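You operate a simulated robot arm through the tools that you are given. There is no shell and no other tool. Be economical: measure what you need, move in short steps, check, and stop when the job is done.

You run a simulated robot arm. Do the job below in one go: nothing can be reset, and whatever is moved stays where it is left.

## Task
Gauge disc three and sort it by its thickness.
Fine: under 8 mm it goes on the reject plate, else back on the stock plate; lay it in the slide ring, slide it in, press the white plunger and draw the slide out again.
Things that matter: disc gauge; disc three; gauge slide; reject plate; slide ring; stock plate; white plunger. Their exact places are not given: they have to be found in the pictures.

Only the result counts: the job must be done as asked and must still hold three seconds after the hand-in. Knocking over, shifting, dropping, spilling or breaking anything else fails it.

## Robot
A 7-joint arm with a three-finger gripper on a trunk, on a base that drives. Base frame: it is fixed to the floor where the robot stands at the start and does not move with it; the origin is under the middle of the robot, x ahead of it, y to its left, z up; the surface under the hand at the start is at about z = 860. Readings come in mm, rad, newtons and seconds.
With the tool pointing down near the work surface it reaches from about 460 to 920 mm from the robot's upright axis, wherever it stands. Its first joint turns from -2.897 to 2.897 rad. Places, roughly: disc gauge [500, 100, 900]; gauge slide [400, 200, 900]; reject plate [300, 0, 900]; slide ring [400, 200, 900]; stock plate [700, 0, 900]; white plunger [500, 200, 1000]. Payload 2.69 kg.
Tool frame: the origin (TCP) lies between the finger pads and is the grasp point; the fingertips stand 29 mm ahead of it; z points along the fingers, y is the line along which they close. Largest opening 120 mm; the body of the gripper starts 78 mm behind the TCP.
Orientation is told as [roll, pitch, yaw] about the base's x, y, z axes, in that order, counted from this pose: with the fingers straight down and closing along the base's y, the tool's x points along the base's -x, its y along +y and its z along -z.

## Interface
- The arm moves only by the tool send_rows. Its argument "increments" is a list that holds one entry, the list of rows, each a list of 7 numbers: the shift along the tool's x, y, z in mm, then the turn, a rotation vector about the tool's x, y, z in rad, then the finger opening in mm, from 0 to 120. In form: [[[dx, dy, dz, wx, wy, wz, grip], ...]]. A call has 1 to 20 rows; each row shifts and turns the commanded pose from where the row before left it, along the tool's axes as they then stand. Each row takes 0.2 s and may step no farther than 50 mm and 0.15 rad from the row before; otherwise, or with a gripper value out of range, the whole call is refused. Where a pose cannot be reached the arm comes as near as it can. A force on the tool above 70 N (or 10 N above the force at the start of the call, whichever is more), or a blocked arm, ends the call early, and 0.2 s more pass. The fingers move at their own pace and stop on an object; they squeeze with about 25 N. The grip force told is the motor's: it shows also when the fingers shut on nothing. Time passes only in rows, and 0.2 s behind the last, so rows that do not move let the fingers close. It gives the time, the measured TCP pose, the force on the tool (base axes), the opening and the grip force at its end, in the units of the frame above (readings bear some noise), with the torque about the TCP (base axes, N m) and any sound that the robot's microphone picked up.
- Cameras (640 x 400 px; columns grow to the right, rows downward): "scene" is now at [221.8, 30.5, 1294.8]; the picture's right is [0.35, -0.94, 0.00], its down [-0.74, -0.27, -0.61] and it looks along [0.57, 0.21, -0.79] (base axes); focal length 235 px, centre (320, 200). "wrist" rides on the gripper at [63, 0, -104] in the tool frame; the picture's right is [0.00, 1.00, 0.00], its down [-0.83, 0.00, -0.56] and it looks along [-0.56, 0.00, 0.83] (tool axes); focal length 275 px, centre (320, 200).
- grab_frame(camera): a new picture of that camera. It takes no simulated time.
- move_column(by): slides the trunk up (or, below 0, down) by that many mm; the arm and the scene camera ride with it, the base frame stays. It gives what a move gives, with no picture.
- steer(legs): drives the robot by 1 to 6 legs, each [ahead, left, turn to the left] in mm, mm and rad, along the robot's own axes; the way and the turn of a leg run together, so that a leg with both is an arc; at most 1500 mm and 3.142 rad a leg. The arm and the cameras ride along, it lands a little off, and it stops where it bumps. It gives what a move gives.
- pan_tilt(pan, tilt): turns the head with the scene camera to pan (to the left, within 1.501 rad either way) and tilt (down, from -0.506 to 1.204), counted from straight ahead of the robot. It gives what a move gives.
- locate(camera, pixels): there is no depth. For up to 12 entries [column, row, z] of the newest picture of that camera ("zoom" is the newest enlarged one), the place [x, y] in the base frame at which the ray of that pixel passes the height z, good to about 2 mm, but the place of the scene camera against the robot may be out by one fixed shift of up to 12 mm in any direction. It takes no simulated time.
- zoom(camera, box): a new picture of the part [left, top, right, bottom] of that camera's present view, enlarged. It takes no simulated time.
- job_done(): hands the job in; it is judged then, once.

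Work in short steps. Measure before you move; look again where a grasp or a placing could have gone wrong, and mend it. You have 80 turns and 60 pictures in all, those below and enlarged ones among them. Open the gripper and draw the arm clear of the work before you hand the job in, unless the task says otherwise; then end with one line.

The tools are called after "Call:" as name(argument=value, ...) on one line, values as JSON. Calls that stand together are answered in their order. send_rows: Moves the arm, as the interface text tells. Its arguments: {"type":"object","properties":{"increments":{"type":"array","items":{"type":"array","items":{"type":"array","items":{"type":"number"}}}}},"required":["increments"]} The other tools are called the same way: move_column (by) slides the trunk up or down; steer (legs) drives the base; pan_tilt (pan, tilt) turns the head that bears the scene camera; grab_frame (camera) takes a picture; locate (camera, pixels) gives the place at which the rays of pixels pass given heights; zoom (camera, box) takes an enlarged picture of a part of a camera's view; job_done () hands the job in.

At the start:

```text
t: 0.0
position: [573.6, 29.7, 999.8]
tcp_rot: [0.001, 0.0, 0.0]
ft_force: [0.1, -0.6, 1.1]
wrist_torque: [0.0, -0.01, -0.01]
width: 120.2
finger_force: 0.1
trunk travel left (down, up): [-575.0, 38.0]
robot x, y, heading: [-0.7, -2.6, -0.003]
head pan, tilt: [0.353, 0.916]
```

scene: 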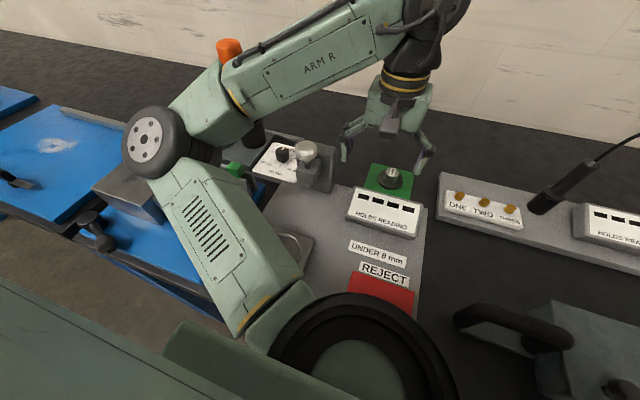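
wrist: 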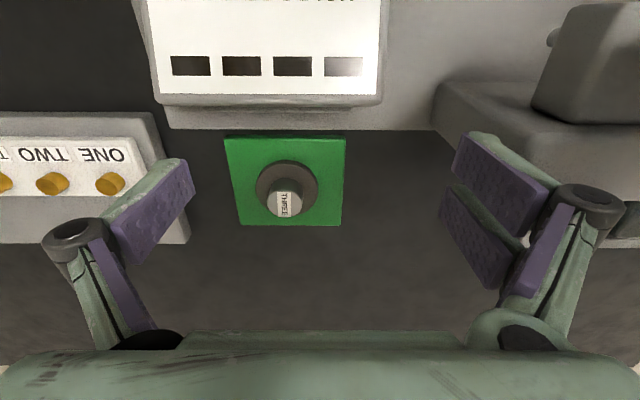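

The wrist view shows disc three (knob labelled THREE) on a green plate at about (286,195). I take enlarged views of the gauge area and the disc.

Call:
zoom(camera="scene", box=[220, 120, 440, 310])

Call:
zoom(camera="wrist", box=[200, 110, 380, 240])

Call:
locate(camera="wrist", pixels=[[230, 138, 860], [345, 138, 860], [342, 224, 860], [239, 224, 860], [286, 195, 870], [286, 195, 890]])

```text
2.11 times, centred on (330, 215) of scene
```

zoom: 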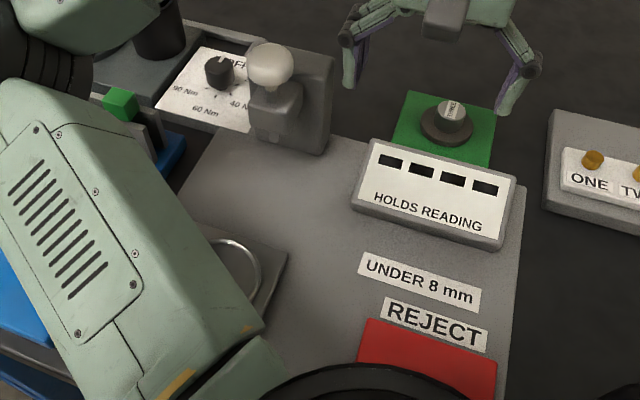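

```text
3.08 times, centred on (290, 175) of wrist
```

zoom: 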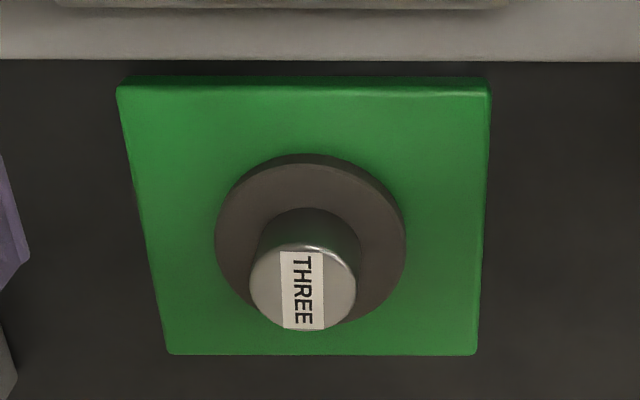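

```text
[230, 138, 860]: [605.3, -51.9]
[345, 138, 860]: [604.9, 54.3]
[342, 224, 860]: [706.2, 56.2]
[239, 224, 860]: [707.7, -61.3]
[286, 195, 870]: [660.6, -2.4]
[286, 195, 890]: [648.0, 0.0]
```

The disc is near (655,-1). The reject plate and slide are too close for the arm, so I lift the hand a bit and back the robot 200 mm.

Call:
send_rows(increments=[[[0, 0, -40, 0, 0, 0, 120], [0, 0, -40, 0, 0, 0, 120], [0, 0, -40, 0, 0, 0, 120]]])

Call:
steer(legs=[[-200, 0, 0]])

Call:
grab_frame(camera="wrist")

Call:
grab_frame(camera="scene")

```text
t: 0.8
position: [571.3, 32.7, 1120.5]
tcp_rot: [0.0, 0.0, -0.002]
ft_force: [-0.5, 0.3, 0.1]
wrist_torque: [-0.02, -0.02, 0.01]
width: 119.9
finger_force: 0.1
trunk travel left (down, up): [-575.0, 38.0]
robot x, y, heading: [1.2, -0.3, -0.001]
head pan, tilt: [0.353, 0.916]
```

```text
t: 2.4
position: [372.6, 33.0, 1119.7]
tcp_rot: [0.0, -0.001, -0.001]
ft_force: [-0.8, -0.4, 0.6]
wrist_torque: [-0.01, -0.01, -0.03]
width: 120.0
finger_force: 0.0
trunk travel left (down, up): [-575.0, 38.0]
robot x, y, heading: [-200.5, 1.6, 0.004]
head pan, tilt: [0.353, 0.916]
```

```text
55 pictures are left
```

wrist: 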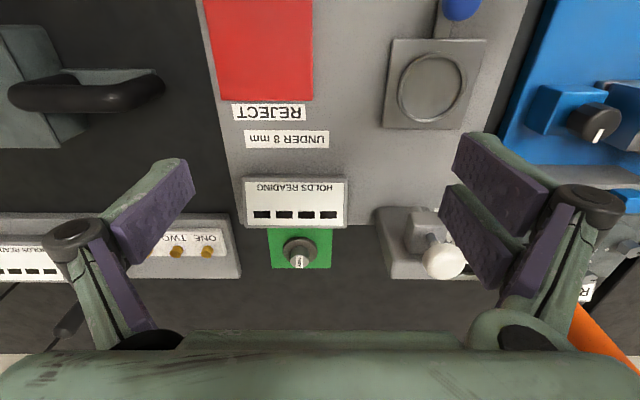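

```text
54 pictures are left
```

scene: 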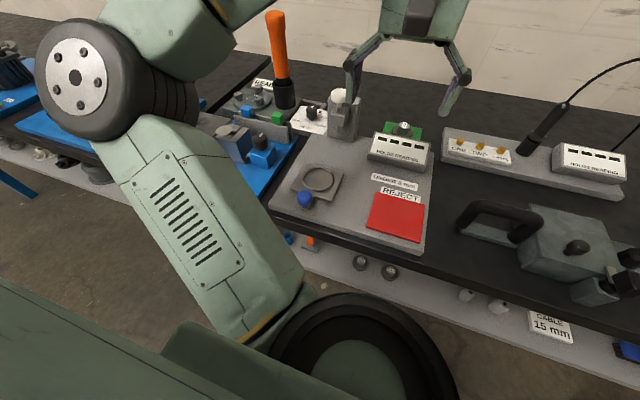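

Now the slide with its ring and a blue handle shows at wrist (435,85), the plunger at (443,255), reject plate at (262,50). I enlarge both areas.

Call:
zoom(camera="wrist", box=[340, 0, 540, 125])

Call:
locate(camera="wrist", pixels=[[430, 88, 880], [396, 38, 880], [485, 40, 880], [382, 126, 880], [474, 128, 880], [443, 262, 960], [215, 99, 865], [313, 99, 865], [425, 235, 880]])

Call:
zoom(camera="scene", box=[260, 80, 440, 250])

Call:
locate(camera="scene", pixels=[[320, 180, 880], [304, 199, 890], [340, 95, 960], [367, 229, 865], [377, 191, 865], [428, 204, 865], [420, 243, 865], [404, 127, 890]])

```text
3.20 times, centred on (440, 62) of wrist
```

zoom: 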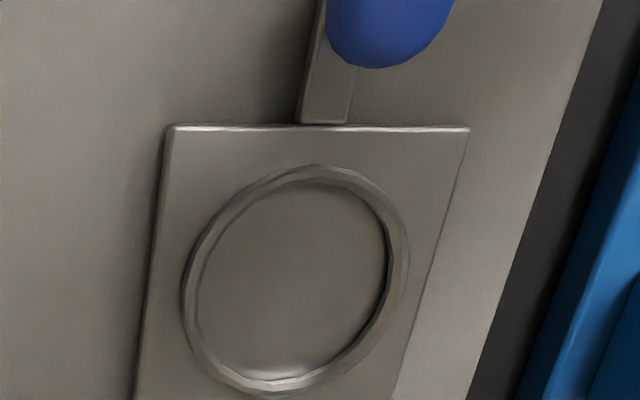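

```text
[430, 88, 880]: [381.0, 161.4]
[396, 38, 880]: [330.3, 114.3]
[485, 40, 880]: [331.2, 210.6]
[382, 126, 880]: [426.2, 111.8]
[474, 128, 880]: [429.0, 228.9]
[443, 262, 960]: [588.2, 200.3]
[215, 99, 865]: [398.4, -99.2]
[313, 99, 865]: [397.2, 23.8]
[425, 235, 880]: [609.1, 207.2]
```

```text
2.35 times, centred on (350, 165) of scene
```

zoom: 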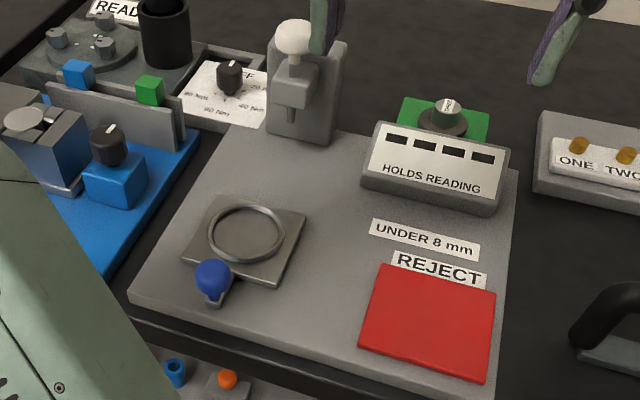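

```text
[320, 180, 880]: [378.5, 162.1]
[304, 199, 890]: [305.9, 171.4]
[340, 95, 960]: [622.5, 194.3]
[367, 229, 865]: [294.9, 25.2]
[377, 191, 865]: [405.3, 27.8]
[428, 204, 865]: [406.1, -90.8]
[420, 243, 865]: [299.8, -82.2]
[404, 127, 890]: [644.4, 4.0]
```

Triangulating, the plunger cap is near (545,172,~1000), slide centre (380,162). I move the hand over that row to look along it straight on.

Call:
send_rows(increments=[[[20, 45, 0, 0, 0, 0, 120], [20, 45, 0, 0, 0, 0, 120], [20, 45, 0, 0, 0, 0, 120], [10, 0, 0, 0, 0, 0, 120]]])

Call:
grab_frame(camera="wrist")

```text
t: 3.4
position: [305.4, 169.1, 1111.1]
tcp_rot: [-0.042, 0.005, -0.015]
ft_force: [-0.3, -0.9, 0.1]
wrist_torque: [0.0, -0.01, -0.01]
width: 120.0
finger_force: 0.1
trunk travel left (down, up): [-575.0, 38.0]
robot x, y, heading: [-197.6, -0.6, 0.001]
head pan, tilt: [0.353, 0.916]
```

```text
51 pictures are left
```

wrist: 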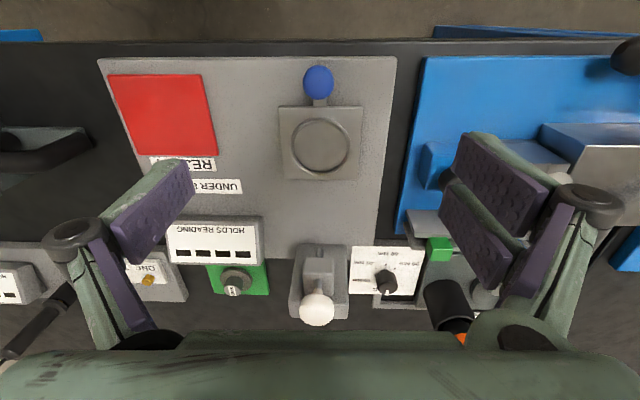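

The slide and column line up along x. I enlarge and locate key points.

Call:
zoom(camera="wrist", box=[250, 50, 410, 190])

Call:
zoom(camera="wrist", box=[250, 220, 410, 340])

Call:
locate(camera="wrist", pixels=[[320, 145, 880], [320, 145, 870], [278, 107, 880], [362, 107, 880], [286, 178, 880], [357, 178, 880], [318, 80, 880], [318, 80, 900], [317, 308, 1000], [298, 247, 960], [348, 247, 960], [320, 104, 870]])

```text
2.86 times, centred on (330, 120) of wrist
```

zoom: 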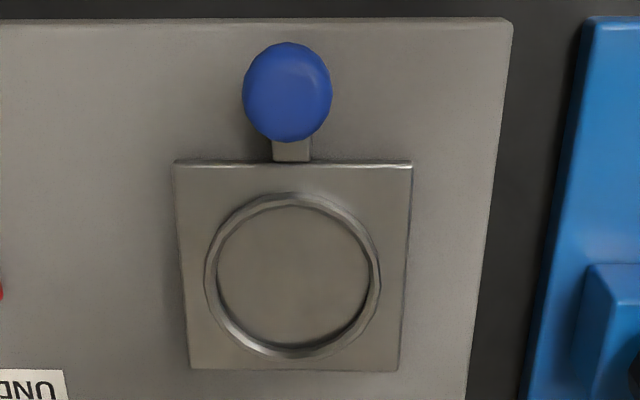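

```text
3.33 times, centred on (330, 280) of wrist
```

zoom: 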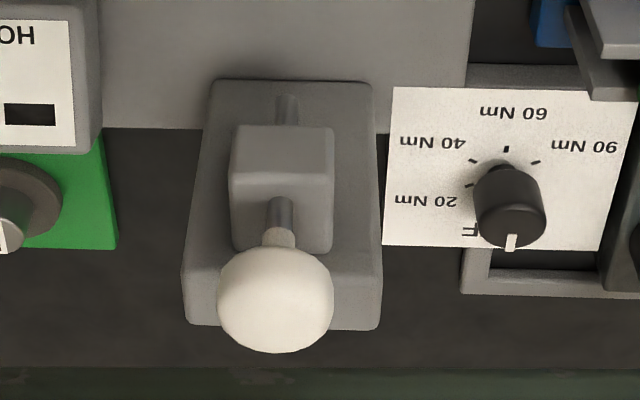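

```text
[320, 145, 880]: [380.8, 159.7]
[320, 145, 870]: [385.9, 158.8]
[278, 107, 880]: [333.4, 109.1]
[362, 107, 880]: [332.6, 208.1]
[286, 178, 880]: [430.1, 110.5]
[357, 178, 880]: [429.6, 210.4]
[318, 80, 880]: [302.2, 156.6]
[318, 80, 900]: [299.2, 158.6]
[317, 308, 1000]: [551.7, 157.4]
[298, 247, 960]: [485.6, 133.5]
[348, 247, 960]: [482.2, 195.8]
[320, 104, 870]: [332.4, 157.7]
```

Slide ring is at (381,160,~880), handle (300,158), plunger cap (~550,158,~1000). Disc axis is at about (653,-1), knob top ~897. I go above the disc and down to 990 for a check.

Call:
send_rows(increments=[[[-43.5, -21.2, 0, 0, 0, 0, 120], [-43.5, -21.2, 0, 0, 0, 0, 120], [-43.5, -21.2, 0, 0, 0, 0, 120], [-43.5, -21.2, 0, 0, 0, 0, 120], [-43.5, -21.2, 0, 0, 0, 0, 120], [-43.5, -21.2, 0, 0, 0, 0, 120], [-43.5, -21.2, 0, 0, 0, 0, 120], [-43.5, -21.2, 0, 0, 0, 0, 120], [0, 0, 40, 0, 0, 0, 100], [0, 0, 40, 0, 0, 0, 80], [0, 0, 40, 0, 0, 0, 80], [0, 0, 0, 0, 0, 0, 80]]])

Call:
grab_frame(camera="wrist")

```text
t: 6.0
position: [651.4, -1.4, 1000.0]
tcp_rot: [0.0, 0.0, 0.003]
ft_force: [0.1, -0.2, 0.1]
wrist_torque: [-0.02, 0.0, 0.0]
width: 80.0
finger_force: 0.1
trunk travel left (down, up): [-575.0, 38.0]
robot x, y, heading: [-201.0, -0.5, 0.001]
head pan, tilt: [0.353, 0.916]
```

```text
48 pictures are left
```

wrist: 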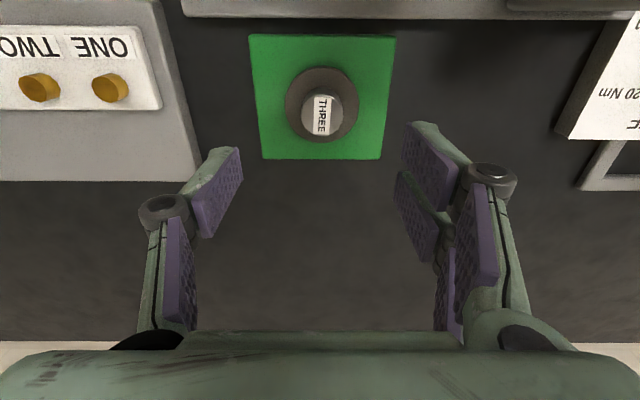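

Call:
zoom(camera="wrist", box=[260, 50, 390, 150])

Call:
locate(camera="wrist", pixels=[[322, 104, 872], [285, 100, 875], [357, 100, 875], [322, 114, 895], [322, 114, 900], [251, 36, 862], [395, 37, 862], [264, 159, 862], [380, 159, 862]])

```text
4.00 times, centred on (325, 100) of wrist
```

zoom: 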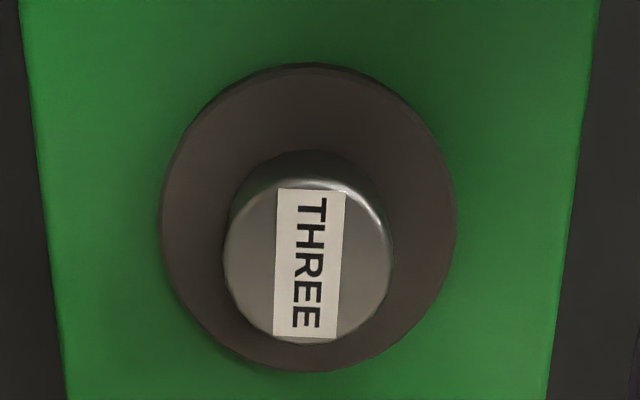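

```text
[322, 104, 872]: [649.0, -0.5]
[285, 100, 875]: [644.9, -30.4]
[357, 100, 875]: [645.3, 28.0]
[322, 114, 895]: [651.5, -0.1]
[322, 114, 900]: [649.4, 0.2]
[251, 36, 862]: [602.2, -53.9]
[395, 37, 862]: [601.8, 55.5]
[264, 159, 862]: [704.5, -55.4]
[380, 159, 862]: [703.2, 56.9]
```

Disc axis is at (650,0), flange radius ~29 mm, knob top ~898. The hand is centred, so I lower to z≈910 with 60 mm opening and close.

Call:
send_rows(increments=[[[1, 1, 40, 0, 0, 0, 70], [0, 0, 35, 0, 0, 0, 60], [0, 0, 10, 0, 0, 0, 60], [0, 0, 5, 0, 0, 0, 60]]])

Call:
grab_frame(camera="wrist")

```text
t: 7.0
position: [651.8, -1.1, 910.3]
tcp_rot: [0.002, -0.001, -0.001]
ft_force: [-0.3, 0.6, 0.2]
wrist_torque: [0.02, -0.03, 0.0]
width: 59.8
finger_force: 0.1
trunk travel left (down, up): [-575.0, 38.0]
robot x, y, heading: [-198.1, 1.6, 0.0]
head pan, tilt: [0.353, 0.916]
```

```text
46 pictures are left
```

wrist: 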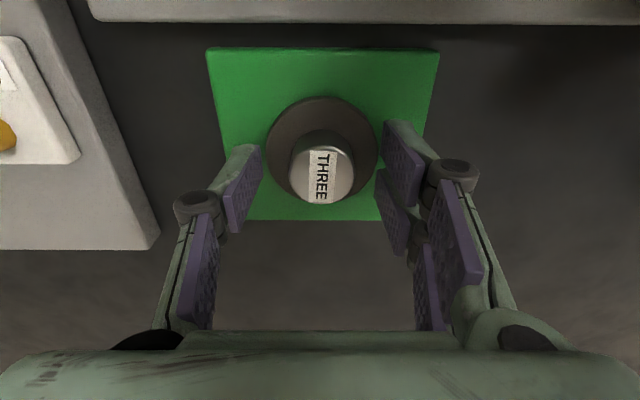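

Fingers straddle the knob properly. I lower 3 mm more and close.

Call:
send_rows(increments=[[[0, 0, 3, 0, 0, 0, 60], [0, 0, 0, 0, 0, 0, 20], [0, 0, 0, 0, 0, 0, 15], [0, 0, 0, 0, 0, 0, 15], [0, 0, 0, 0, 0, 0, 15]]])

Call:
grab_frame(camera="wrist")

```text
t: 8.2
position: [649.4, -0.8, 908.3]
tcp_rot: [0.0, -0.004, 0.003]
ft_force: [2.1, 4.5, 16.3]
wrist_torque: [0.15, 0.04, -0.14]
width: 30.2
finger_force: 24.4
trunk travel left (down, up): [-575.0, 38.0]
robot x, y, heading: [-196.5, -0.4, -0.001]
head pan, tilt: [0.353, 0.916]
```

```text
45 pictures are left
```

wrist: 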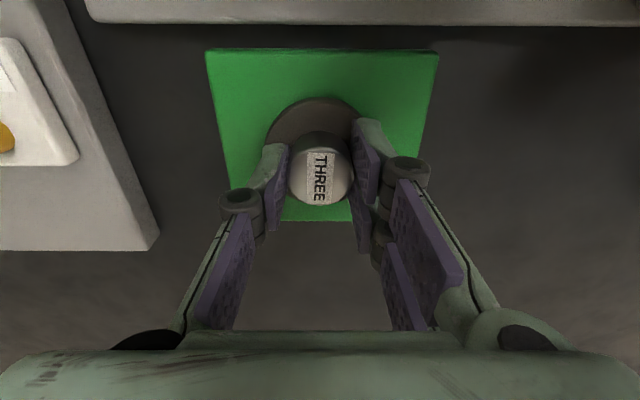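

Gripped at 30 mm (knob). I lift 100 mm and check.

Call:
send_rows(increments=[[[0, 0, -10, 0, 0, 0, 15], [0, 0, -30, 0, 0, 0, 15], [0, 0, -40, 0, 0, 0, 15], [0, 0, -40, 0, 0, 0, 15]]])

Call:
grab_frame(camera="wrist")

```text
t: 9.2
position: [652.2, -0.8, 1026.3]
tcp_rot: [-0.001, -0.001, 0.0]
ft_force: [-0.4, -0.1, -2.3]
wrist_torque: [0.01, 0.02, -0.02]
width: 30.1
finger_force: 24.5
trunk travel left (down, up): [-575.0, 38.0]
robot x, y, heading: [-198.2, -0.0, -0.001]
head pan, tilt: [0.353, 0.916]
```

```text
44 pictures are left
```

wrist: 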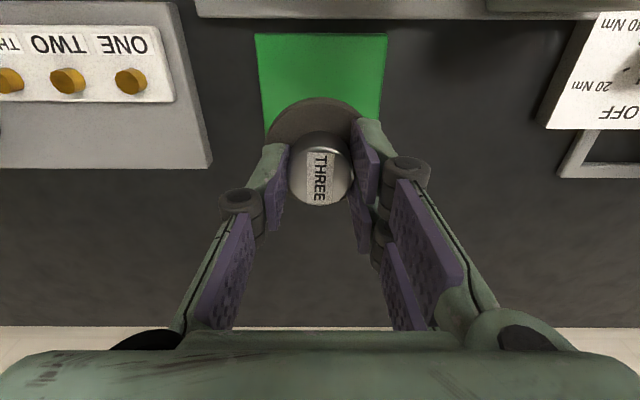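

Held firmly. I carry it along -x first, then +y, to above the slide ring, stopping at z≈965 to check.

Call:
send_rows(increments=[[[45, 0, 0, 0, 0, 0, 15], [45, 0, 0, 0, 0, 0, 15], [45, 0, 0, 0, 0, 0, 15], [45, 0, 0, 0, 0, 0, 15], [45, 0, 0, 0, 0, 0, 15], [45, 0, 0, 0, 0, 0, 15], [0, 40, 0, 0, 0, 0, 15], [0, 40, 0, 0, 0, 0, 15], [0, 40, 0, 0, 0, 0, 15], [0, 40.5, 0, 0, 0, 0, 15], [0, 0, 30, 0, 0, 0, 15], [0, 0, 30, 0, 0, 0, 15], [0, 0, 0, 0, 0, 0, 15]]])

Call:
grab_frame(camera="wrist")

Call:
grab_frame(camera="scene")

```text
t: 12.0
position: [381.0, 159.2, 966.6]
tcp_rot: [0.0, 0.001, 0.001]
ft_force: [-0.6, 0.9, -2.8]
wrist_torque: [0.01, -0.02, -0.02]
width: 30.1
finger_force: 25.0
trunk travel left (down, up): [-575.0, 38.0]
robot x, y, heading: [-199.1, 1.6, -0.003]
head pan, tilt: [0.353, 0.916]
```

```text
43 pictures are left
```

wrist: 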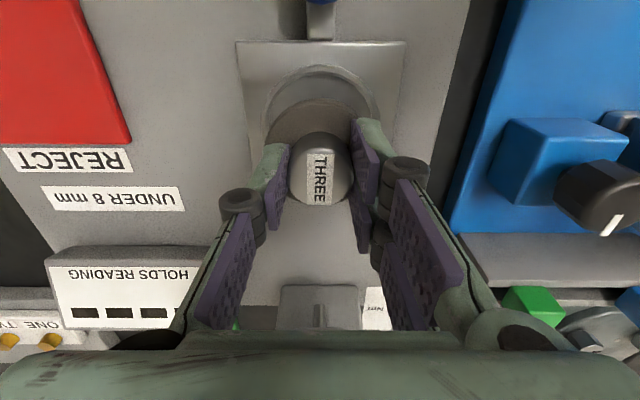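

```text
42 pictures are left
```

scene: 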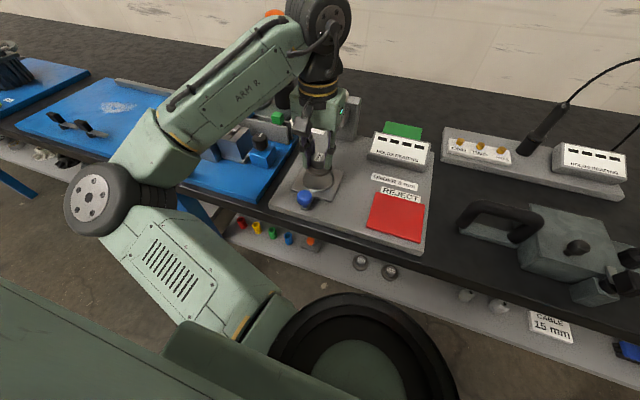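

Call:
zoom(camera="wrist", box=[230, 30, 420, 150])

Call:
locate(camera="wrist", pixels=[[237, 41, 880], [407, 41, 880], [264, 105, 882], [377, 105, 882], [320, 66, 882], [266, 125, 932], [358, 125, 932], [312, 99, 932], [321, 170, 956]])

```text
3.33 times, centred on (325, 90) of wrist
```

zoom: 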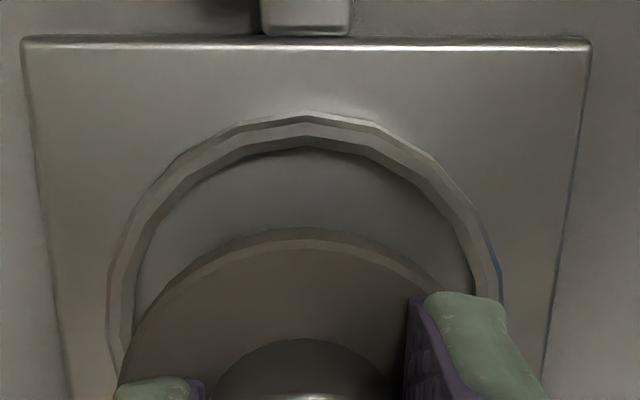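

```text
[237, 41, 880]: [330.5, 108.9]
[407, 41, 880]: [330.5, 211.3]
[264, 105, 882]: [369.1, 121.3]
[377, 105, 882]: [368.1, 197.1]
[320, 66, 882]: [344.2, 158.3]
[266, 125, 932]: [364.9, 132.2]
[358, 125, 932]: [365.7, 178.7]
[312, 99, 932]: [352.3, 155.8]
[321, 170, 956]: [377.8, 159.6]
```

Disc and ring centres agree within 2 mm (ring ≈(382,159), disc ≈(380,159)). I lower by small steps until contact.

Call:
send_rows(increments=[[[-1, 0, 20, 0, 0, 0, 15], [0, 0, 15, 0, 0, 0, 15], [0, 0, 5, 0, 0, 0, 15], [0, 0, 3, 0, 0, 0, 15]]])

Call:
zoom(camera="wrist", box=[210, 20, 430, 230])

```text
t: 13.0
position: [381.9, 160.5, 927.0]
tcp_rot: [0.0, -0.006, 0.004]
ft_force: [5.5, 0.8, 32.9]
wrist_torque: [0.04, 0.28, -0.02]
width: 29.8
finger_force: 25.3
trunk travel left (down, up): [-575.0, 38.0]
robot x, y, heading: [-202.0, -0.5, -0.0]
head pan, tilt: [0.353, 0.916]
```

```text
1.90 times, centred on (320, 125) of wrist
```

zoom: 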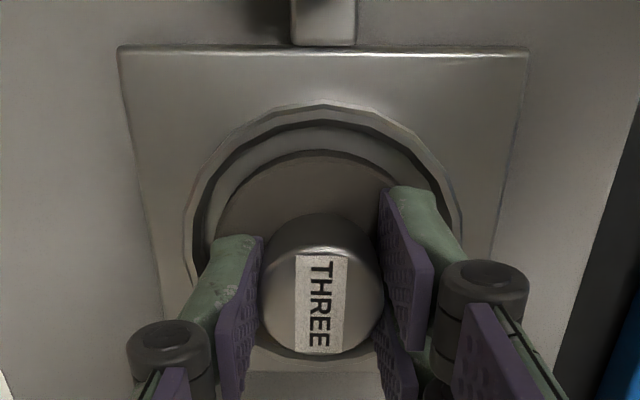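

Contact at z≈927 (33 N). I measure whether the disc is concentric with the ring.

Call:
locate(camera="wrist", pixels=[[322.6, 98.7, 895], [322.6, 98.7, 890], [320, 75, 886], [320, 84, 886], [320, 84, 880], [320, 44, 880], [281, 125, 890], [257, 146, 886], [383, 146, 886], [322, 183, 912]])

Call:
grab_frame(camera="wrist")

Call:
zoom(camera="scene", box=[280, 110, 380, 220])

```text
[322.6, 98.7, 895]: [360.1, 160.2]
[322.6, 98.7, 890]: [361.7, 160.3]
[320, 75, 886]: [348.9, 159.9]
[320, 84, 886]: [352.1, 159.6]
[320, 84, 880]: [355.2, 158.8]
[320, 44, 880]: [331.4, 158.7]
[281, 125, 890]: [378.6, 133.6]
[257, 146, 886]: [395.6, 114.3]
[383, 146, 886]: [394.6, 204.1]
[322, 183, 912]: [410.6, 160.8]
```

```text
39 pictures are left
```

wrist: 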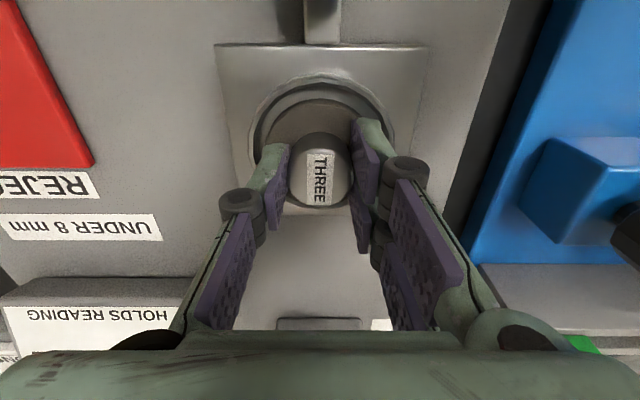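

```text
3.64 times, centred on (330, 165) of scene
```

zoom: 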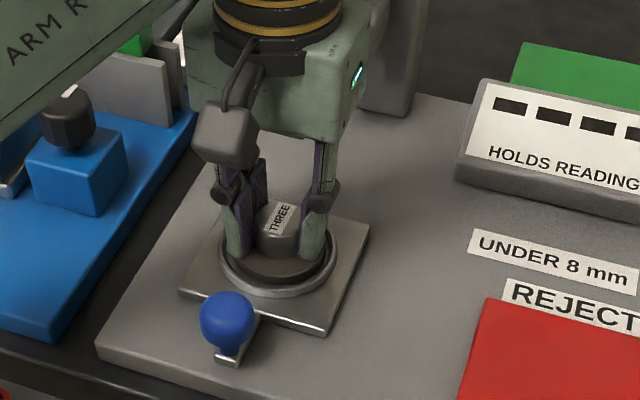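

The previous locate used an older frame; I repeat it on the new one (near disc edge (322,99), ring inner edge (320,85), slide edge (320,45)).

Call:
locate(camera="wrist", pixels=[[322, 99, 895], [322, 99, 890], [320, 76, 886], [320, 84, 886], [320, 84, 880], [320, 45, 880], [218, 45, 880], [427, 45, 880], [250, 130, 886], [396, 130, 886], [320, 180, 916], [320, 180, 910]])

```text
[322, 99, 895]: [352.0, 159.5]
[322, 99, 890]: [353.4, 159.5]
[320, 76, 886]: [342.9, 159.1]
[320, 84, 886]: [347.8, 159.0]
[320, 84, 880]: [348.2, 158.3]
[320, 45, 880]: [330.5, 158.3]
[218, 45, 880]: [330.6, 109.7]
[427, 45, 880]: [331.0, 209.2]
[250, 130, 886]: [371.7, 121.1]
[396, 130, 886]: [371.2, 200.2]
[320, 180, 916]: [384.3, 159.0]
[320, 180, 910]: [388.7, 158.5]
```

Ring centre ≈382.5, disc ≈381.5: concentric and seated. I release, rise, and look.

Call:
send_rows(increments=[[[0, 0, -1, 0, 0, 0, 60], [0, 0, 0, 0, 0, 0, 60], [0, 0, 0, 0, 0, 0, 60], [0, 0, -40, 0, 0, 0, 60], [40, 0, -40, 0, 0, 0, 60], [20, 0, -20, 0, 0, 0, 60]]])

Call:
grab_frame(camera="wrist")

Call:
zoom(camera="wrist", box=[240, 50, 400, 190])

```text
refused: row 5 steps farther than a row can; nothing moved
```

```text
37 pictures are left
```

wrist: 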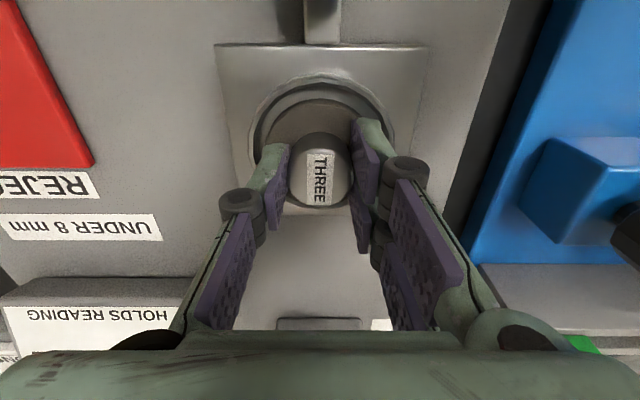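

```text
2.86 times, centred on (320, 120) of wrist
```

zoom: 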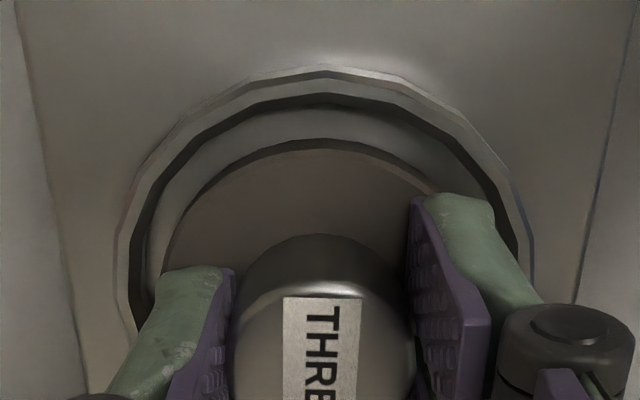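

One row was too long, so nothing moved. I repeat with shorter rows.

Call:
send_rows(increments=[[[0, 0, -1, 0, 0, 0, 60], [0, 0, 0, 0, 0, 0, 60], [0, 0, 0, 0, 0, 0, 60], [0, 0, -35, 0, 0, 0, 60], [0, 0, -35, 0, 0, 0, 60], [30, 0, -30, 0, 0, 0, 60], [30, 0, 0, 0, 0, 0, 60], [20, 0, 0, 0, 0, 0, 60]]])

Call:
grab_frame(camera="wrist")

Call:
zoom(camera="wrist", box=[240, 50, 400, 210])

```text
t: 14.8
position: [302.5, 160.1, 1023.0]
tcp_rot: [0.0, -0.001, 0.0]
ft_force: [-1.2, -0.1, 0.8]
wrist_torque: [0.02, -0.01, 0.02]
width: 59.9
finger_force: 0.2
trunk travel left (down, up): [-575.0, 38.0]
robot x, y, heading: [-198.9, -1.0, -0.003]
head pan, tilt: [0.353, 0.916]
```

```text
35 pictures are left
```

wrist: 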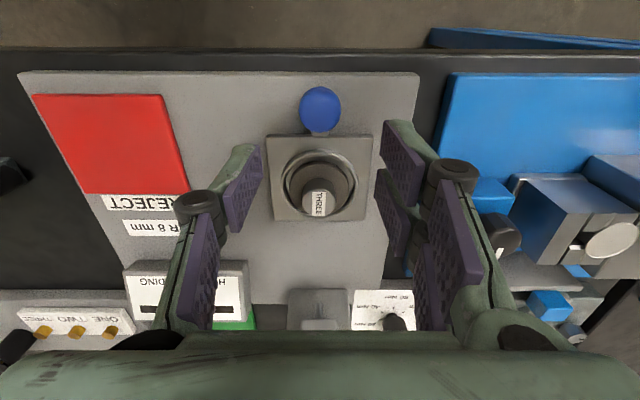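

```text
2.50 times, centred on (320, 130) of wrist
```

zoom: 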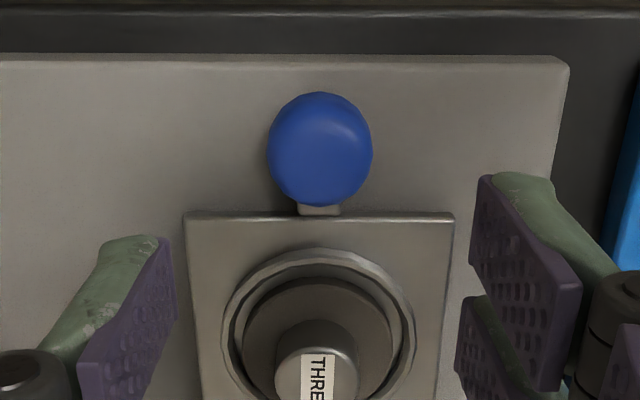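

Disc sits in the ring. I locate the blue handle (320,109) for the next grasp.

Call:
locate(camera="wrist", pixels=[[320, 109, 880], [320, 109, 900], [320, 109, 920], [300, 109, 900], [341, 109, 900], [320, 133, 875]])

Call:
zoom(camera="scene", box=[270, 140, 370, 220])

Call:
locate(camera="zoom", pixels=[[220, 300, 880], [220, 300, 900], [220, 300, 920]])

```text
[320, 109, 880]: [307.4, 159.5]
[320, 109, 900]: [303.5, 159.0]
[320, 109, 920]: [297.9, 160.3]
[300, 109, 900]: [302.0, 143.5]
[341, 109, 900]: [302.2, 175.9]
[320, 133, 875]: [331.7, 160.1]
```

```text
5.00 times, centred on (320, 180) of scene
```

zoom: 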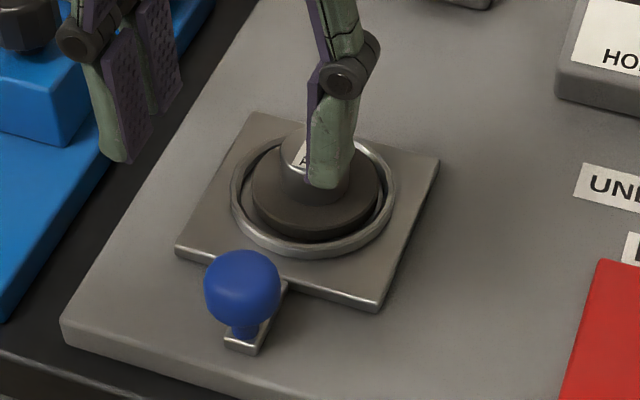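

```text
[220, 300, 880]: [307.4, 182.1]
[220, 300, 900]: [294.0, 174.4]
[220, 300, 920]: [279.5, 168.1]
```

Handle knob is at (302,159.5), ~32 mm wide, centre height ~900-908. I lower to z≈916 around it with an 80 mm opening.

Call:
send_rows(increments=[[[0, 0, 35, 0, 0, 0, 80], [0, 0, 35, 0, 0, 0, 80], [0, 0, 25, 0, 0, 0, 80], [0, 0, 12, 0, 0, 0, 80]]])

Call:
grab_frame(camera="wrist")

```text
t: 15.8
position: [302.7, 160.9, 916.4]
tcp_rot: [0.0, 0.0, 0.001]
ft_force: [0.5, 0.2, 0.3]
wrist_torque: [-0.02, 0.03, -0.01]
width: 79.9
finger_force: 0.1
trunk travel left (down, up): [-575.0, 38.0]
robot x, y, heading: [-195.9, 2.7, -0.001]
head pan, tilt: [0.353, 0.916]
```

```text
32 pictures are left
```

wrist: 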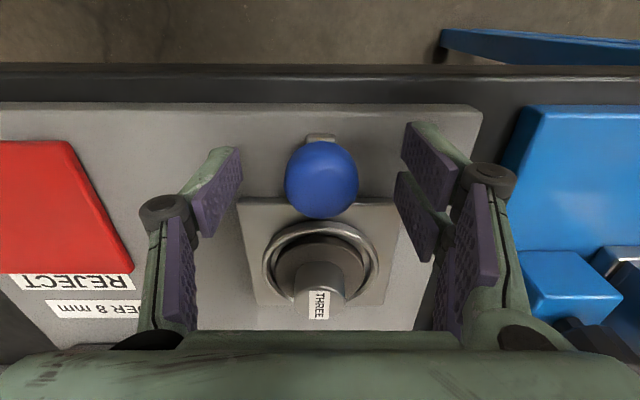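

Knob is centred between the fingers. I close on it.

Call:
send_rows(increments=[[[0, 0, 0, 0, 0, 0, 40], [0, 0, 0, 0, 0, 0, 20], [0, 0, 0, 0, 0, 0, 15], [0, 0, 0, 0, 0, 0, 15], [0, 0, 0, 0, 0, 0, 15]]])

```text
t: 17.0
position: [303.7, 159.7, 917.3]
tcp_rot: [-0.001, 0.001, 0.001]
ft_force: [0.0, 4.5, -0.2]
wrist_torque: [0.0, 0.06, -0.06]
width: 31.0
finger_force: 29.6
trunk travel left (down, up): [-575.0, 38.0]
robot x, y, heading: [-198.7, 3.3, 0.001]
head pan, tilt: [0.353, 0.916]
```

Gripped at 31 mm. I push the slide in (+x) gently, 100 mm first, then look.

Call:
send_rows(increments=[[[-4, 0, 0, 0, 0, 0, 15], [-8, 0, 0, 0, 0, 0, 15], [-11, 0, 0, 0, 0, 0, 15], [-11, 0, 0, 0, 0, 0, 15], [-11, 0, 0, 0, 0, 0, 15], [-11, 0, 0, 0, 0, 0, 15], [-11, 0, 0, 0, 0, 0, 15], [-11, 0, 0, 0, 0, 0, 15], [-11, 0, 0, 0, 0, 0, 15], [-8, 0, 0, 0, 0, 0, 15], [-4, 0, 0, 0, 0, 0, 15]]])

Call:
grab_frame(camera="wrist")

```text
t: 19.4
position: [402.8, 160.3, 916.9]
tcp_rot: [-0.001, 0.001, -0.001]
ft_force: [-0.3, 4.7, 1.9]
wrist_torque: [0.16, -0.36, 0.18]
width: 30.6
finger_force: 44.9
trunk travel left (down, up): [-575.0, 38.0]
robot x, y, heading: [-199.6, -0.2, -0.003]
head pan, tilt: [0.353, 0.916]
```

```text
31 pictures are left
```

wrist: 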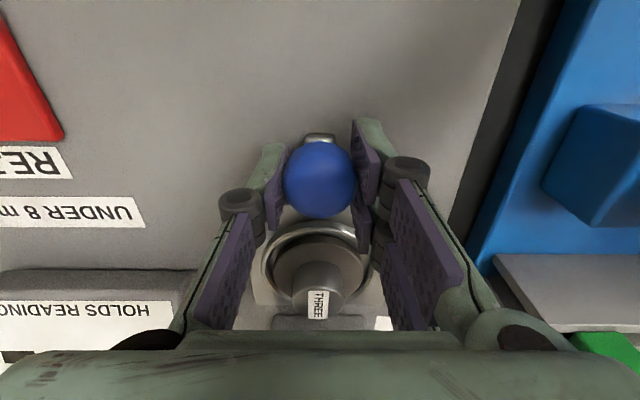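

The slide moves freely with the disc. I continue 45 mm slowly and read the force.

Call:
send_rows(increments=[[[-5, 0, 0, 0, 0, 0, 15], [-8, 0, 0, 0, 0, 0, 15], [-8, 0, 0, 0, 0, 0, 15], [-8, 0, 0, 0, 0, 0, 15], [-8, 0, 0, 0, 0, 0, 15], [-8, 0, 0, 0, 0, 0, 15]]])

Call:
zoom(camera="scene", box=[270, 60, 430, 200])

Call:
grab_frame(camera="wrist")

```text
t: 20.8
position: [438.5, 164.0, 918.7]
tcp_rot: [0.008, 0.017, -0.001]
ft_force: [-67.5, 10.8, -6.7]
wrist_torque: [-0.14, 1.87, 1.01]
width: 23.0
finger_force: 6.0
trunk travel left (down, up): [-575.0, 38.0]
robot x, y, heading: [-200.3, -2.2, 0.002]
head pan, tilt: [0.353, 0.916]
```

```text
2.86 times, centred on (350, 130) of scene
```

zoom: 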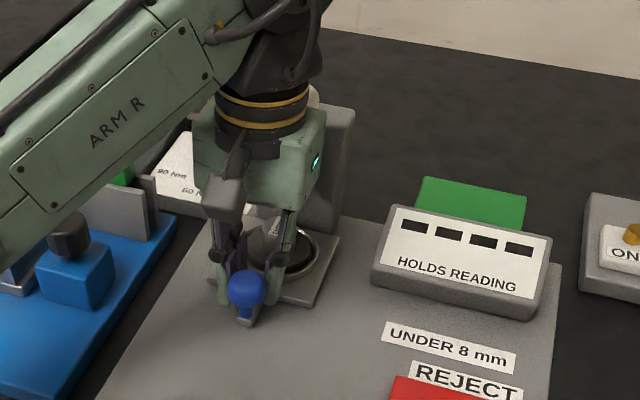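

```text
29 pictures are left
```

wrist: 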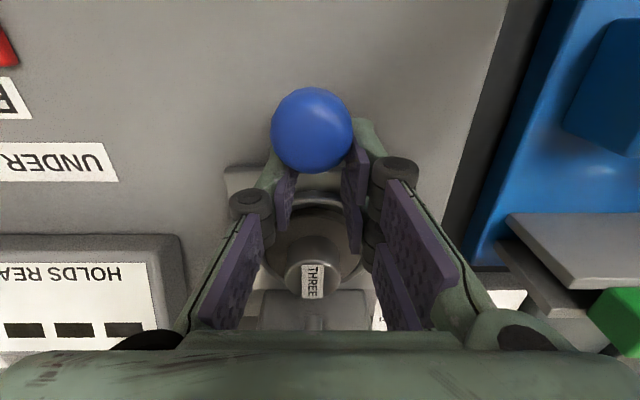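

The slide hit a stop: force -67 N, the fingers slipped ahead of the handle (knob now ~x 417). I open, rise and look at where the ring lies relative to the plunger.

Call:
send_rows(increments=[[[0, 0, 0, 0, 0, 0, 80], [0, 0, 0, 0, 0, 0, 80], [8, 0, 0, 0, 0, 0, 80], [8, 0, 0, 0, 0, 0, 80], [0, 0, -30, 0, 0, 0, 80], [0, 0, -40, 0, 0, 0, 80], [40, 0, -20, 0, 0, 0, 80], [45, 0, 0, 0, 0, 0, 80], [45, 0, 0, 0, 0, 0, 80]]])

Call:
grab_frame(camera="wrist")

Call:
grab_frame(camera="scene")

```text
t: 22.8
position: [302.8, 160.3, 1007.4]
tcp_rot: [-0.002, 0.0, 0.0]
ft_force: [0.3, -0.1, -0.2]
wrist_torque: [0.0, 0.02, 0.01]
width: 80.2
finger_force: 0.1
trunk travel left (down, up): [-575.0, 38.0]
robot x, y, heading: [-200.6, 2.0, 0.0]
head pan, tilt: [0.353, 0.916]
```

```text
28 pictures are left
```

wrist: 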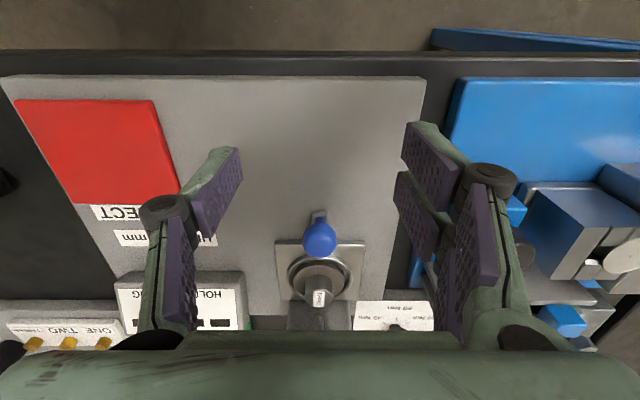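

```text
27 pictures are left
```

scene: 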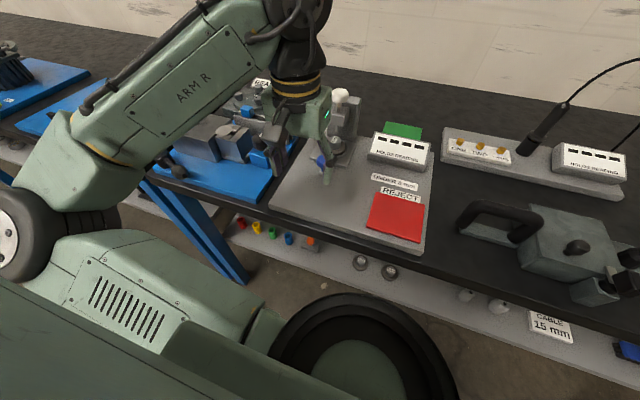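

The hand blocks the scene view. I move it up and to the right, so both cameras see the column from the side.

Call:
send_rows(increments=[[[-30, -10, -30, 0, 0, 0, 80], [-30, -20, -30, 0, 0, 0, 80], [0, -45, -20, 0, 0, 0, 80], [0, -45, 0, 0, 0, 0, 80], [0, -45, 0, 0, 0, 0, 80], [0, -45, 0, 0, 0, 0, 80], [0, 0, 0, 0, 0, 0, 80]]])

Call:
zoom(camera="scene", box=[280, 70, 440, 190])

Call:
grab_frame(camera="wrist")

```text
t: 24.4
position: [362.1, -50.5, 1087.2]
tcp_rot: [0.0, 0.0, 0.0]
ft_force: [-0.3, 0.5, 0.1]
wrist_torque: [-0.02, 0.0, 0.01]
width: 80.1
finger_force: 0.0
trunk travel left (down, up): [-575.0, 38.0]
robot x, y, heading: [-196.6, 2.2, -0.006]
head pan, tilt: [0.353, 0.916]
```

```text
3.33 times, centred on (360, 130) of scene
```

zoom: 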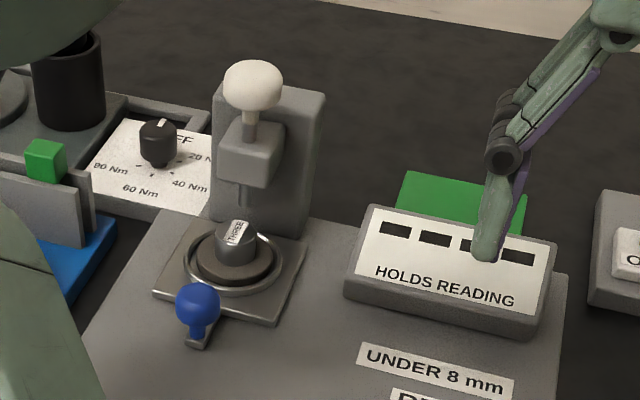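

```text
25 pictures are left
```

wrist: 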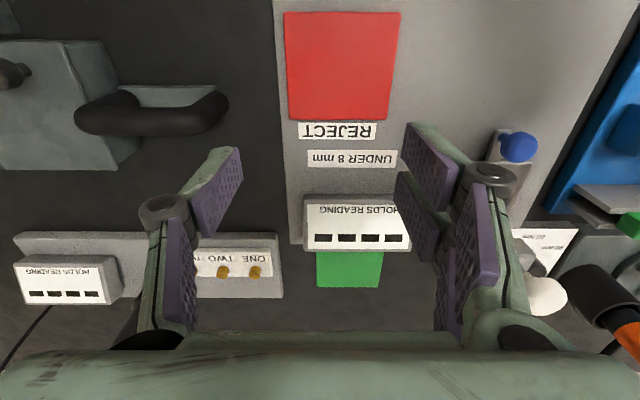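

Triangulating gives cap ≈(514,158,1030) and ring centre ≈(498,160). I enlarge the gap between rod and disc knob to see whether the slide is fully in.

Call:
zoom(camera="scene", box=[315, 80, 380, 180])

Call:
grab_frame(camera="scene")

Call:
locate(camera="scene", pixels=[[337, 131.5, 920], [337, 131.5, 930], [337, 131.5, 940], [335.3, 139.5, 917], [335, 147, 890], [340, 95.5, 1030], [319.7, 161, 906]])

```text
4.00 times, centred on (348, 130) of scene
```

zoom: 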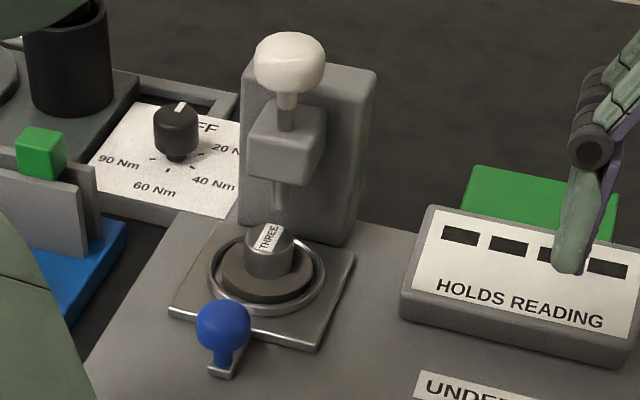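

```text
23 pictures are left
```

scene: 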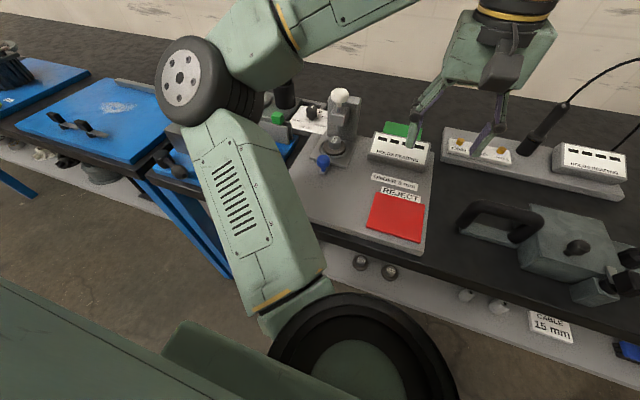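

```text
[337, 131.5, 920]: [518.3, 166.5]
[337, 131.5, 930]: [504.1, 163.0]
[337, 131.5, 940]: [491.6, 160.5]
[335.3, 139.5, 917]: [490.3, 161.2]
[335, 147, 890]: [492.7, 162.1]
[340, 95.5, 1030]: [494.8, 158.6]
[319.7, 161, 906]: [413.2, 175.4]
```

Rod and disc knob line up in the view and the slide meets the column foot, so it is in. Next I close the gripper and go above the white plunger at (514,158), tip well above it.

Call:
send_rows(increments=[[[-10, 0, -33, 0, 0, 0, 0], [-28, 40, 0, 0, 0, 0, 0], [-28, 40, 0, 0, 0, 0, 0], [-28, 40, 0, 0, 0, 0, 0], [-28, 40, 0, 0, 0, 0, 0], [-28, 40, 0, 0, 0, 0, 0], [0, 9, 0, 0, 0, 0, 0], [0, 0, 0, 0, 0, 0, 0]]])

Call:
grab_frame(camera="wrist")

```text
t: 26.2
position: [511.8, 160.3, 1121.5]
tcp_rot: [-0.001, -0.001, 0.001]
ft_force: [0.5, 0.1, 0.4]
wrist_torque: [0.0, -0.04, 0.0]
width: 0.1
finger_force: 25.1
trunk travel left (down, up): [-575.0, 38.0]
robot x, y, heading: [-196.9, 2.5, 0.002]
head pan, tilt: [0.353, 0.916]
```

```text
22 pictures are left
```

wrist: 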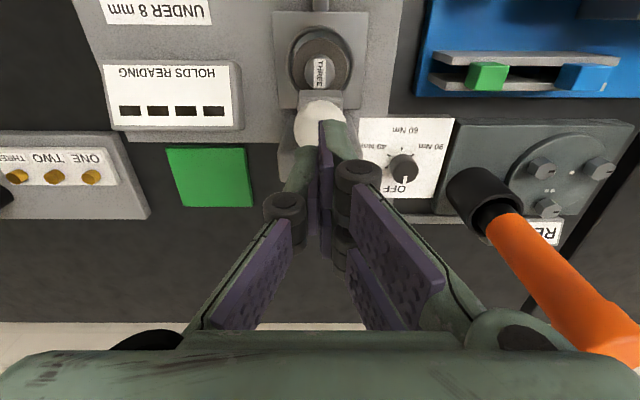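

Call:
zoom(camera="wrist", box=[260, 0, 390, 180])

Call:
locate(camera="wrist", pixels=[[320, 125, 1020], [320, 125, 1030], [320, 125, 1040], [320, 70, 917], [320, 57, 892], [278, 12, 884], [365, 12, 884], [297, 125, 1030], [346, 125, 1030]])

```text
2.22 times, centred on (325, 90) of wrist
```

zoom: 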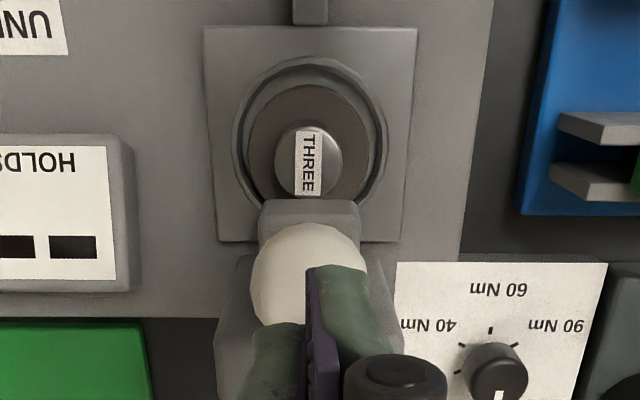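

```text
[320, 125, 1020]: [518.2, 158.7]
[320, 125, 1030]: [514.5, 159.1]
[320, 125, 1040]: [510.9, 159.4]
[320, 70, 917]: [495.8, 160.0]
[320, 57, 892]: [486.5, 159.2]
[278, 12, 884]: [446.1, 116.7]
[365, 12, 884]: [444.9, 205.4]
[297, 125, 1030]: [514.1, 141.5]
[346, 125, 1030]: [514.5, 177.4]
```

The cap centre is at about (515,159), width 36 mm, beneath the closed fingertips. I lower to near it and then press in small steps.

Call:
send_rows(increments=[[[-3, -1, 25, 0, 0, 0, 0], [0, 0, 15, 0, 0, 0, 0], [0, 0, 6, 0, 0, 0, 0], [0, 0, 5, 0, 0, 0, 0], [0, 0, 4, 0, 0, 0, 0], [0, 0, 4, 0, 0, 0, 0]]])

Call:
grab_frame(camera="wrist")

```text
t: 27.6
position: [514.2, 158.0, 1061.5]
tcp_rot: [-0.001, -0.001, 0.0]
ft_force: [0.7, 0.0, -0.2]
wrist_torque: [-0.04, -0.03, -0.02]
width: 0.0
finger_force: 28.4
trunk travel left (down, up): [-575.0, 38.0]
robot x, y, heading: [-198.4, -2.2, 0.001]
head pan, tilt: [0.353, 0.916]
```

```text
20 pictures are left
```

wrist: 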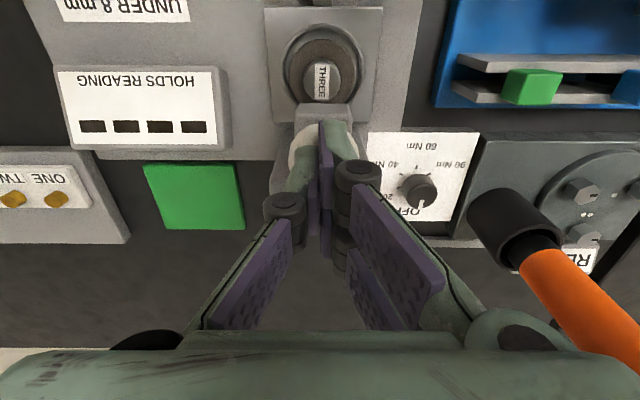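

No contact yet at tip height 1032. I go on down in 3–4 mm steps.

Call:
send_rows(increments=[[[-2, 0, 4, 0, 0, 0, 0], [0, 0, 4, 0, 0, 0, 0], [0, 0, 3, 0, 0, 0, 0], [0, 0, 3, 0, 0, 0, 0]]])

Call:
zoom(camera="wrist", box=[240, 0, 400, 220])

```text
t: 28.6
position: [517.9, 157.4, 1047.0]
tcp_rot: [0.001, 0.0, 0.0]
ft_force: [2.1, 1.4, 2.8]
wrist_torque: [0.03, -0.08, 0.0]
width: 6.0
finger_force: 28.3
trunk travel left (down, up): [-575.0, 38.0]
robot x, y, heading: [-196.9, -0.1, 0.003]
head pan, tilt: [0.353, 0.916]
```

```text
1.82 times, centred on (320, 110) of wrist
```

zoom: 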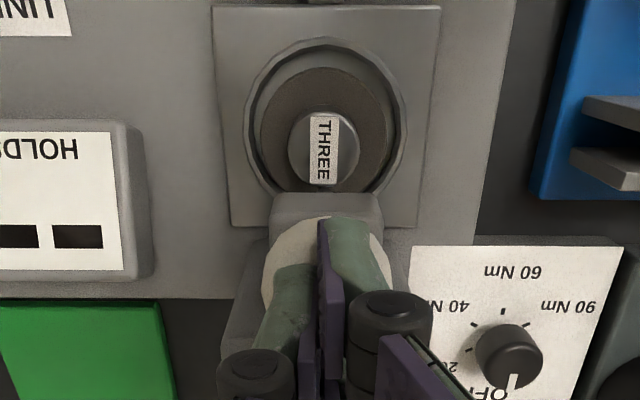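

Contact at tip height ~1018 (fingers slightly parted by the dome). I raise 4 mm, shift 6 mm in y so one finger bears on the crown, and press on.

Call:
send_rows(increments=[[[0, 0, -6, 0, 0, 0, 0], [0, 6, 0, 0, 0, 0, 0], [0, 0, 5, 0, 0, 0, 0], [0, 0, 3, 0, 0, 0, 0], [0, 0, 3, 0, 0, 0, 0], [0, 0, 3, 0, 0, 0, 0], [0, 0, 3, 0, 0, 0, 0]]])

Call:
grab_frame(camera="wrist")

```text
t: 30.2
position: [516.6, 164.3, 1037.2]
tcp_rot: [0.0, 0.0, 0.0]
ft_force: [1.5, 1.6, 3.8]
wrist_torque: [0.01, -0.02, -0.03]
width: 5.8
finger_force: 28.4
trunk travel left (down, up): [-575.0, 38.0]
robot x, y, heading: [-198.0, -2.3, -0.002]
head pan, tilt: [0.353, 0.916]
heard: click
```

```text
18 pictures are left
```

wrist: 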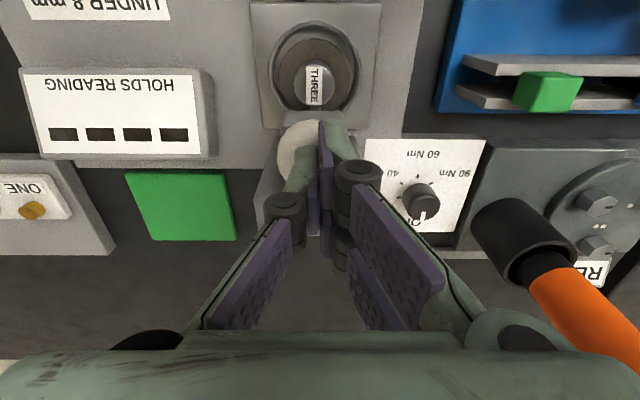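

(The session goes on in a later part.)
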